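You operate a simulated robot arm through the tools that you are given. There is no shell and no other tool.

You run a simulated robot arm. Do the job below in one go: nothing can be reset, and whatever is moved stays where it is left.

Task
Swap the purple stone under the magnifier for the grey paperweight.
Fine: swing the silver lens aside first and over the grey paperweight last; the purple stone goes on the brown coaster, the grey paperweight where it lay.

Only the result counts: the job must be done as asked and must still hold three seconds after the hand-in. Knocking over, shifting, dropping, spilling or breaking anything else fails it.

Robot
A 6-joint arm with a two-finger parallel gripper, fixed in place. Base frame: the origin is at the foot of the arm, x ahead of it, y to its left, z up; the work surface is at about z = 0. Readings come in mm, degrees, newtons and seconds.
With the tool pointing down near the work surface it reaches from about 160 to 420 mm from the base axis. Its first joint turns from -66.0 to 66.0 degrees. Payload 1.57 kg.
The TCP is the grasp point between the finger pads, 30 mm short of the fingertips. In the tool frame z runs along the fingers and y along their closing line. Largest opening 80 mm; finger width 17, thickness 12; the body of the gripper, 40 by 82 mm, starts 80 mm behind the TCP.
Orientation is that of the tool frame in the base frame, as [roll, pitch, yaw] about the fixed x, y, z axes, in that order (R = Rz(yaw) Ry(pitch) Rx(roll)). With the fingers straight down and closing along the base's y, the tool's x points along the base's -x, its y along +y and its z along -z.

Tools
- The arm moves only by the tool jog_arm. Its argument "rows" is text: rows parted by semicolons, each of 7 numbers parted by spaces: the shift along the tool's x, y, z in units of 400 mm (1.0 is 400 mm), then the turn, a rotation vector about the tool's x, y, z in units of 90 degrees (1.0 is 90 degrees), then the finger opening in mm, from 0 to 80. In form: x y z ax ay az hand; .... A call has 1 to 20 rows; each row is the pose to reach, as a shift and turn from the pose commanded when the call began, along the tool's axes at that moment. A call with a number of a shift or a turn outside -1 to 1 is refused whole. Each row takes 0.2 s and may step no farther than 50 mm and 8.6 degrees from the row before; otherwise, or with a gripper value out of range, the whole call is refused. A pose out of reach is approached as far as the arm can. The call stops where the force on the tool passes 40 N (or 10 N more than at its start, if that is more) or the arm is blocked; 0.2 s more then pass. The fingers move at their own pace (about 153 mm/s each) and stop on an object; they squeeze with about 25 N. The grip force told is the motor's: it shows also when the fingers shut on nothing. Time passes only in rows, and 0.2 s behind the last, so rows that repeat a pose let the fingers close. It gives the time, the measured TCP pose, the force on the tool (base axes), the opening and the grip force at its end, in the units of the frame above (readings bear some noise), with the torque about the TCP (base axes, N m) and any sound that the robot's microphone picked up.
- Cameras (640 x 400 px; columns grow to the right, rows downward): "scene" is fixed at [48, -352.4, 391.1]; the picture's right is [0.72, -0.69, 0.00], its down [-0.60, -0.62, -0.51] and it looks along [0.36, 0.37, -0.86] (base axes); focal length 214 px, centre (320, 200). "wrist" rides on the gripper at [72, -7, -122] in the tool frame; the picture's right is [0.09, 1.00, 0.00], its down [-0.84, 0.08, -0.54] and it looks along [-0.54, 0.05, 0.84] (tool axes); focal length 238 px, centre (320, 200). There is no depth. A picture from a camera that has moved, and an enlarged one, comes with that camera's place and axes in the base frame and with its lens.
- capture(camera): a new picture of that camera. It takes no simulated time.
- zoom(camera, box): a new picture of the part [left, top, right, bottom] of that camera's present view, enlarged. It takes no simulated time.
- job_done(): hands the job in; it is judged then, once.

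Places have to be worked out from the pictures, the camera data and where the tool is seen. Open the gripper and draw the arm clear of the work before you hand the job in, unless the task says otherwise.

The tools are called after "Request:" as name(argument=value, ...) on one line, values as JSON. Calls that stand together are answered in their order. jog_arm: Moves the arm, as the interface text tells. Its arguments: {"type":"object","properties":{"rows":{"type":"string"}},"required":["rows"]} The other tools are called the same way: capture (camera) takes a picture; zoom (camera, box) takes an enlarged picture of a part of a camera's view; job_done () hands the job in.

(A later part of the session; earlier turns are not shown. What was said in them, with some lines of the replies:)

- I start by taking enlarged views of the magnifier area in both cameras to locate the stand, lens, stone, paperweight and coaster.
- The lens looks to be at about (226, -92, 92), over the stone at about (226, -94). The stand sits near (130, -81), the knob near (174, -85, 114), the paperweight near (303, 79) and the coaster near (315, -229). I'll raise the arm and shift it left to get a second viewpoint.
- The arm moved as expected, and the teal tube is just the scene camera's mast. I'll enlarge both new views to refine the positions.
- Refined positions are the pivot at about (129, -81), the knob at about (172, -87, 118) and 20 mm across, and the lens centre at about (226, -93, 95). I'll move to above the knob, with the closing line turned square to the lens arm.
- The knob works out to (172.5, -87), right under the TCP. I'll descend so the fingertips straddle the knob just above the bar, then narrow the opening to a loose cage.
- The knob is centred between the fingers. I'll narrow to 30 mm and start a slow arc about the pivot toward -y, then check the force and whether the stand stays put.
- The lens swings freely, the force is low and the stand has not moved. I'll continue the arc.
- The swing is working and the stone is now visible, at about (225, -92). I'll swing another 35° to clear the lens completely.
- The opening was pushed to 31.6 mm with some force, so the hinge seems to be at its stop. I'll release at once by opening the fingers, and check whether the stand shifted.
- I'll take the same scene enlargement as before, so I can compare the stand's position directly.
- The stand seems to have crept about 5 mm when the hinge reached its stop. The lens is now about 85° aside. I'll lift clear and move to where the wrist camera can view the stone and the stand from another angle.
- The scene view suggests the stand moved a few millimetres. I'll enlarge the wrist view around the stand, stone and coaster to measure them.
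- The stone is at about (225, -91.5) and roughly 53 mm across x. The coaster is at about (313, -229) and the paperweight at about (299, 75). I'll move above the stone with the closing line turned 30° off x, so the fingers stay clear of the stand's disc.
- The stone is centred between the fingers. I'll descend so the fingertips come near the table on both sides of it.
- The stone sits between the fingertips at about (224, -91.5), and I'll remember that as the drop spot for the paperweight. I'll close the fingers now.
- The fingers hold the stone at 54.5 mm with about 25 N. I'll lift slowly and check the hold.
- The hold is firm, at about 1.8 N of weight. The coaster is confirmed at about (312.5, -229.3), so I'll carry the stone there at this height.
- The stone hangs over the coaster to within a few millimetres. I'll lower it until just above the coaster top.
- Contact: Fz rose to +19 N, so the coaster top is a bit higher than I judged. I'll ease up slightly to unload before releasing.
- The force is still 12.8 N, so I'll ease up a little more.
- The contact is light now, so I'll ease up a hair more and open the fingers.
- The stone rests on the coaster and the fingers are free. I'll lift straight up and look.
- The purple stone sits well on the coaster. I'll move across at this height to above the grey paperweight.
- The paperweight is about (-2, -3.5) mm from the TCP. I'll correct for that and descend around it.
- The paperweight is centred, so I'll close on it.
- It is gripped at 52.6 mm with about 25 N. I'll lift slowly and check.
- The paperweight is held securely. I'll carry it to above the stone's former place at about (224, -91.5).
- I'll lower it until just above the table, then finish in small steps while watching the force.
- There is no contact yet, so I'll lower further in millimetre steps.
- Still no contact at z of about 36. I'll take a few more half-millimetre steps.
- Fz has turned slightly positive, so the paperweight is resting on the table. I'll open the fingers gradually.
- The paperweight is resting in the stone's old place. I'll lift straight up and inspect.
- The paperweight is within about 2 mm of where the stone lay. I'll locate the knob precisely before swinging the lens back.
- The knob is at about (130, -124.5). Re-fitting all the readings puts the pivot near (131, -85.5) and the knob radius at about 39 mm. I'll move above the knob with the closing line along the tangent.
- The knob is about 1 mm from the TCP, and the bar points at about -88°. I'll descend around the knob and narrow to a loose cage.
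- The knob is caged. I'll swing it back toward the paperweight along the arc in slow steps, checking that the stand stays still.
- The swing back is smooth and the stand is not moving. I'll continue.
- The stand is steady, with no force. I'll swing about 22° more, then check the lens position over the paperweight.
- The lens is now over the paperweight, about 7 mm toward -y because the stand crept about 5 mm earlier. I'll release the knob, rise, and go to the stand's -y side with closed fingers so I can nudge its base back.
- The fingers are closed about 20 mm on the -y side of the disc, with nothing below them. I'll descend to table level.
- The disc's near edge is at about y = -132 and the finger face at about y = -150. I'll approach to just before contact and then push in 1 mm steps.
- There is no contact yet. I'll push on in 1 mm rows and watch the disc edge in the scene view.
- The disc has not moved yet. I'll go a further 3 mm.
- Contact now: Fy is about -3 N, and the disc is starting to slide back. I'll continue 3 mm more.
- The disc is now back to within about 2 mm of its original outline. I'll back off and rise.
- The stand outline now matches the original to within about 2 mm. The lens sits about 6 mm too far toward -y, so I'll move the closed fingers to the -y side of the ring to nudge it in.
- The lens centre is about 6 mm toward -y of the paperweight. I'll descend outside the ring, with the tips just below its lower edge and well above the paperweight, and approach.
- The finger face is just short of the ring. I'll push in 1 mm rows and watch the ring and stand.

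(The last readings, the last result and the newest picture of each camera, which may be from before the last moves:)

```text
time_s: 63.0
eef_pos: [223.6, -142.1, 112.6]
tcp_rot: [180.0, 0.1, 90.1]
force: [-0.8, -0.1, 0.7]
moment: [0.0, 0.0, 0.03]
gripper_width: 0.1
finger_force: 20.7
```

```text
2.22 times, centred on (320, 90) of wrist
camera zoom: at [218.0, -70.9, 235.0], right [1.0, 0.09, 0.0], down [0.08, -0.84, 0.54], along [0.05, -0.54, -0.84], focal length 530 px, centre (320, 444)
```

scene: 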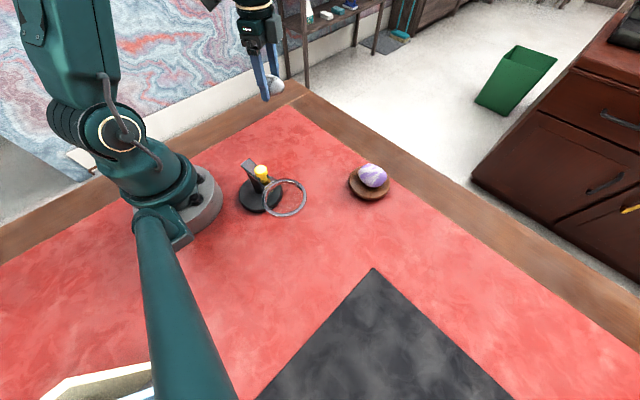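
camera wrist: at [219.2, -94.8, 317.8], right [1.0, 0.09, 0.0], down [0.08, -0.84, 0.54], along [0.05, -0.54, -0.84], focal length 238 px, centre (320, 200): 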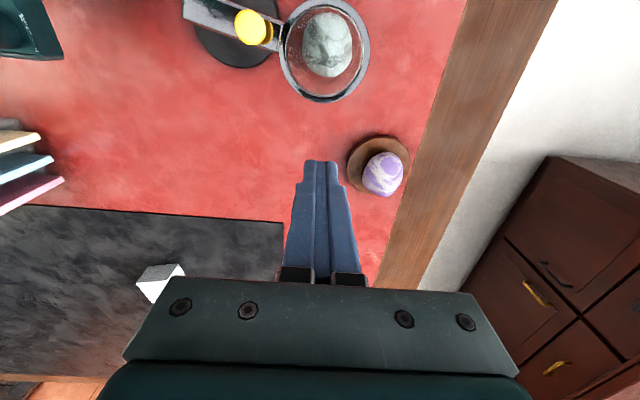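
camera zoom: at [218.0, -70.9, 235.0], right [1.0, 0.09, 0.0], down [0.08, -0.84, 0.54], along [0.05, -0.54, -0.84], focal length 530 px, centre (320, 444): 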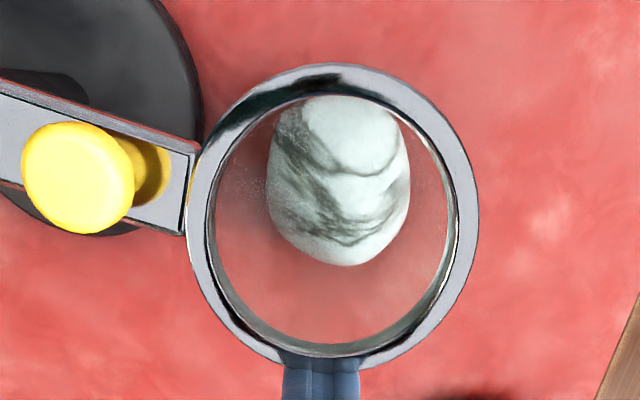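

Contact has begun and the ring is moving slightly. I'll push 4 mm more.

Request:
jog_arm(rows="0.0025 0 0 0 0 0 0; 0.005 0 0 0 0 0 0; 0.0075 0 0 0 0 0 0; 0.01 0 0 0 0 0 0; 0.01 0 0 0 0 0 0")

Request:
zoom(camera="scene", box=[230, 120, 330, 215])

Request:
zoom(camera="wrist", box=[200, 0, 440, 180])

```text
time_s: 64.2
eef_pos: [225.2, -137.8, 112.8]
tcp_rot: [-179.9, 0.1, 90.1]
force: [-0.1, 0.9, -0.3]
moment: [0.03, -0.02, 0.01]
gripper_width: 0.1
finger_force: 21.4
```

```text
4.21 times, centred on (280, 168) of scene
camera zoom: at [48.0, -352.4, 391.1], right [0.72, -0.69, 0.0], down [-0.6, -0.62, -0.51], along [0.36, 0.37, -0.86], focal length 903 px, centre (488, 337)
```

zoom: 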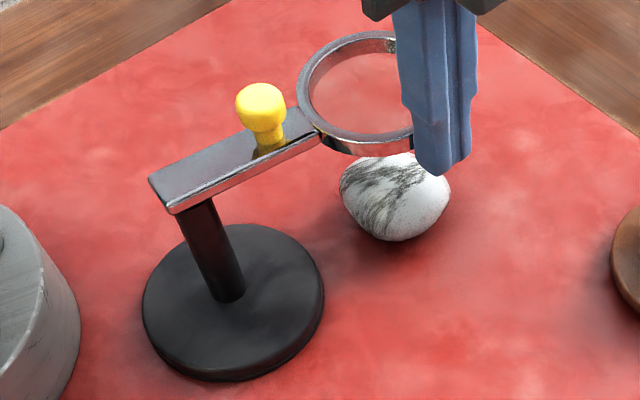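

```text
2.22 times, centred on (320, 90) of wrist
camera zoom: at [218.5, -66.5, 234.8], right [1.0, 0.09, 0.0], down [0.08, -0.84, 0.54], along [0.05, -0.54, -0.84], focal length 530 px, centre (320, 444)
```

zoom: 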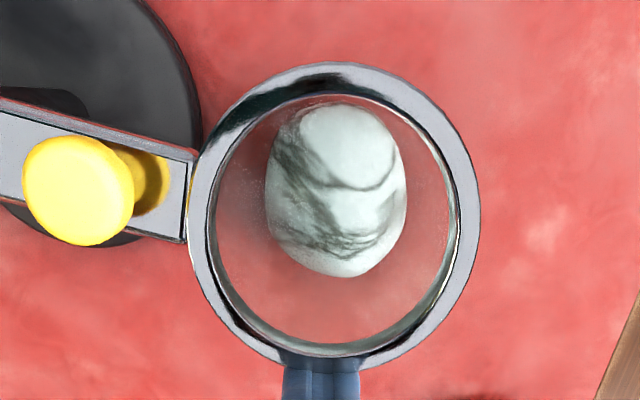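

The ring is now centred over the paperweight to within a few millimetres, with no force on the stand. I'll back away, rise clear and open the gripper.

Request:
jog_arm(rows="-0.005 0 0 0 0 0 0; -0.03 0 0 0 0 0 0; -0.075 0 0 0 0 0 0; -0.1 0 -0.08 0 0 0 0; -0.1 0 -0.18 0 0 0 0; -0.1 0 -0.28 0 0 0 40; -0.1 0 -0.35 0 0 0 60; -0.1 0 -0.35 0 0 0 60")

Request:
zoom(camera="scene", box=[230, 120, 330, 215])

Request:
capture(camera="wrist")

Request:
capture(camera="scene")

```text
time_s: 66.0
eef_pos: [225.5, -177.7, 253.6]
tcp_rot: [-179.9, 0.1, 89.9]
force: [-0.2, 0.6, -0.4]
moment: [0.0, 0.05, -0.03]
gripper_width: 60.1
finger_force: 0.1
```

```text
4.21 times, centred on (280, 168) of scene
camera zoom: at [48.0, -352.4, 391.1], right [0.72, -0.69, 0.0], down [-0.6, -0.62, -0.51], along [0.36, 0.37, -0.86], focal length 903 px, centre (488, 337)
```

zoom: 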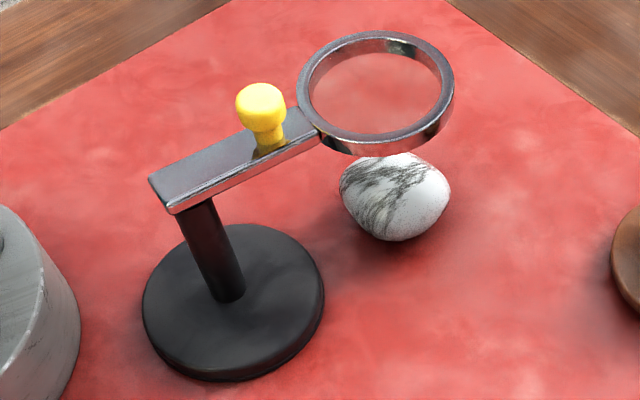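

```text
taken
camera wrist: at [220.3, -106.5, 375.6], right [1.0, 0.09, 0.0], down [0.08, -0.84, 0.54], along [0.05, -0.54, -0.84], focal length 238 px, centre (320, 200)
```

wrist: 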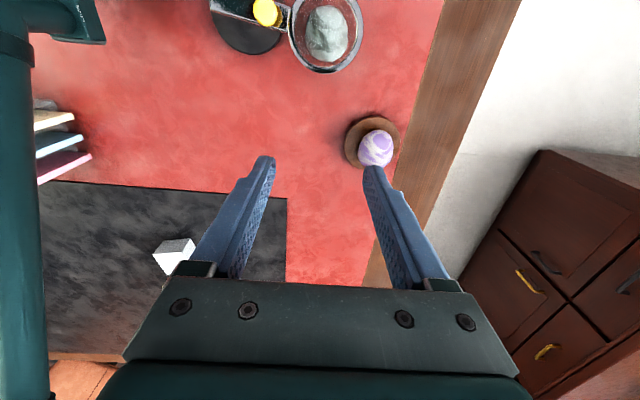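

```text
taken
```

scene: 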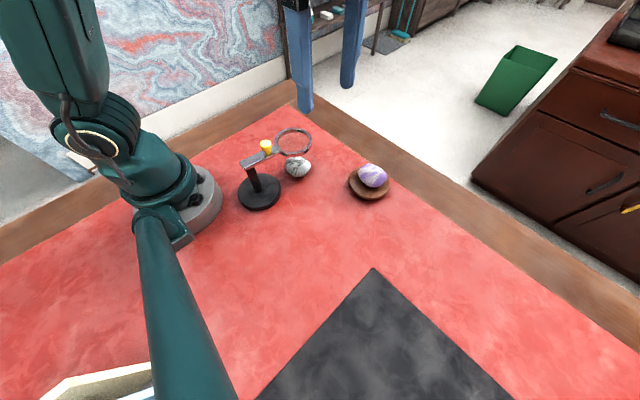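

The lens, stand, paperweight, purple stone and coaster are all in place and still. The ring and stand outlines match the starting picture to within a few millimetres, the gripper is open and the arm is clear. I'll hand in.

Request:
job_done()

```text
The job is handed in.
```

The swap is done and handed in. The grey paperweight lies where the purple stone was, and the silver lens is back over it. The purple stone is on the brown coaster.

- **Paperweight:** it sits within about 2 mm of the stone's original spot. The lens is centred over it to within roughly 5 mm.
- **Purple stone:** it rests on the coaster about 7 mm off centre, fully inside the rim.
- **Magnifier stand:** it crept about 6 mm at the end of the first swing, most likely because the hinge reached its stop. I pushed its base back afterwards, and it now stands within about 2 mm of where it started.

Nothing was dropped or knocked over, and everything else looked undisturbed in the last pictures. The gripper is open and the arm is clear of the work.
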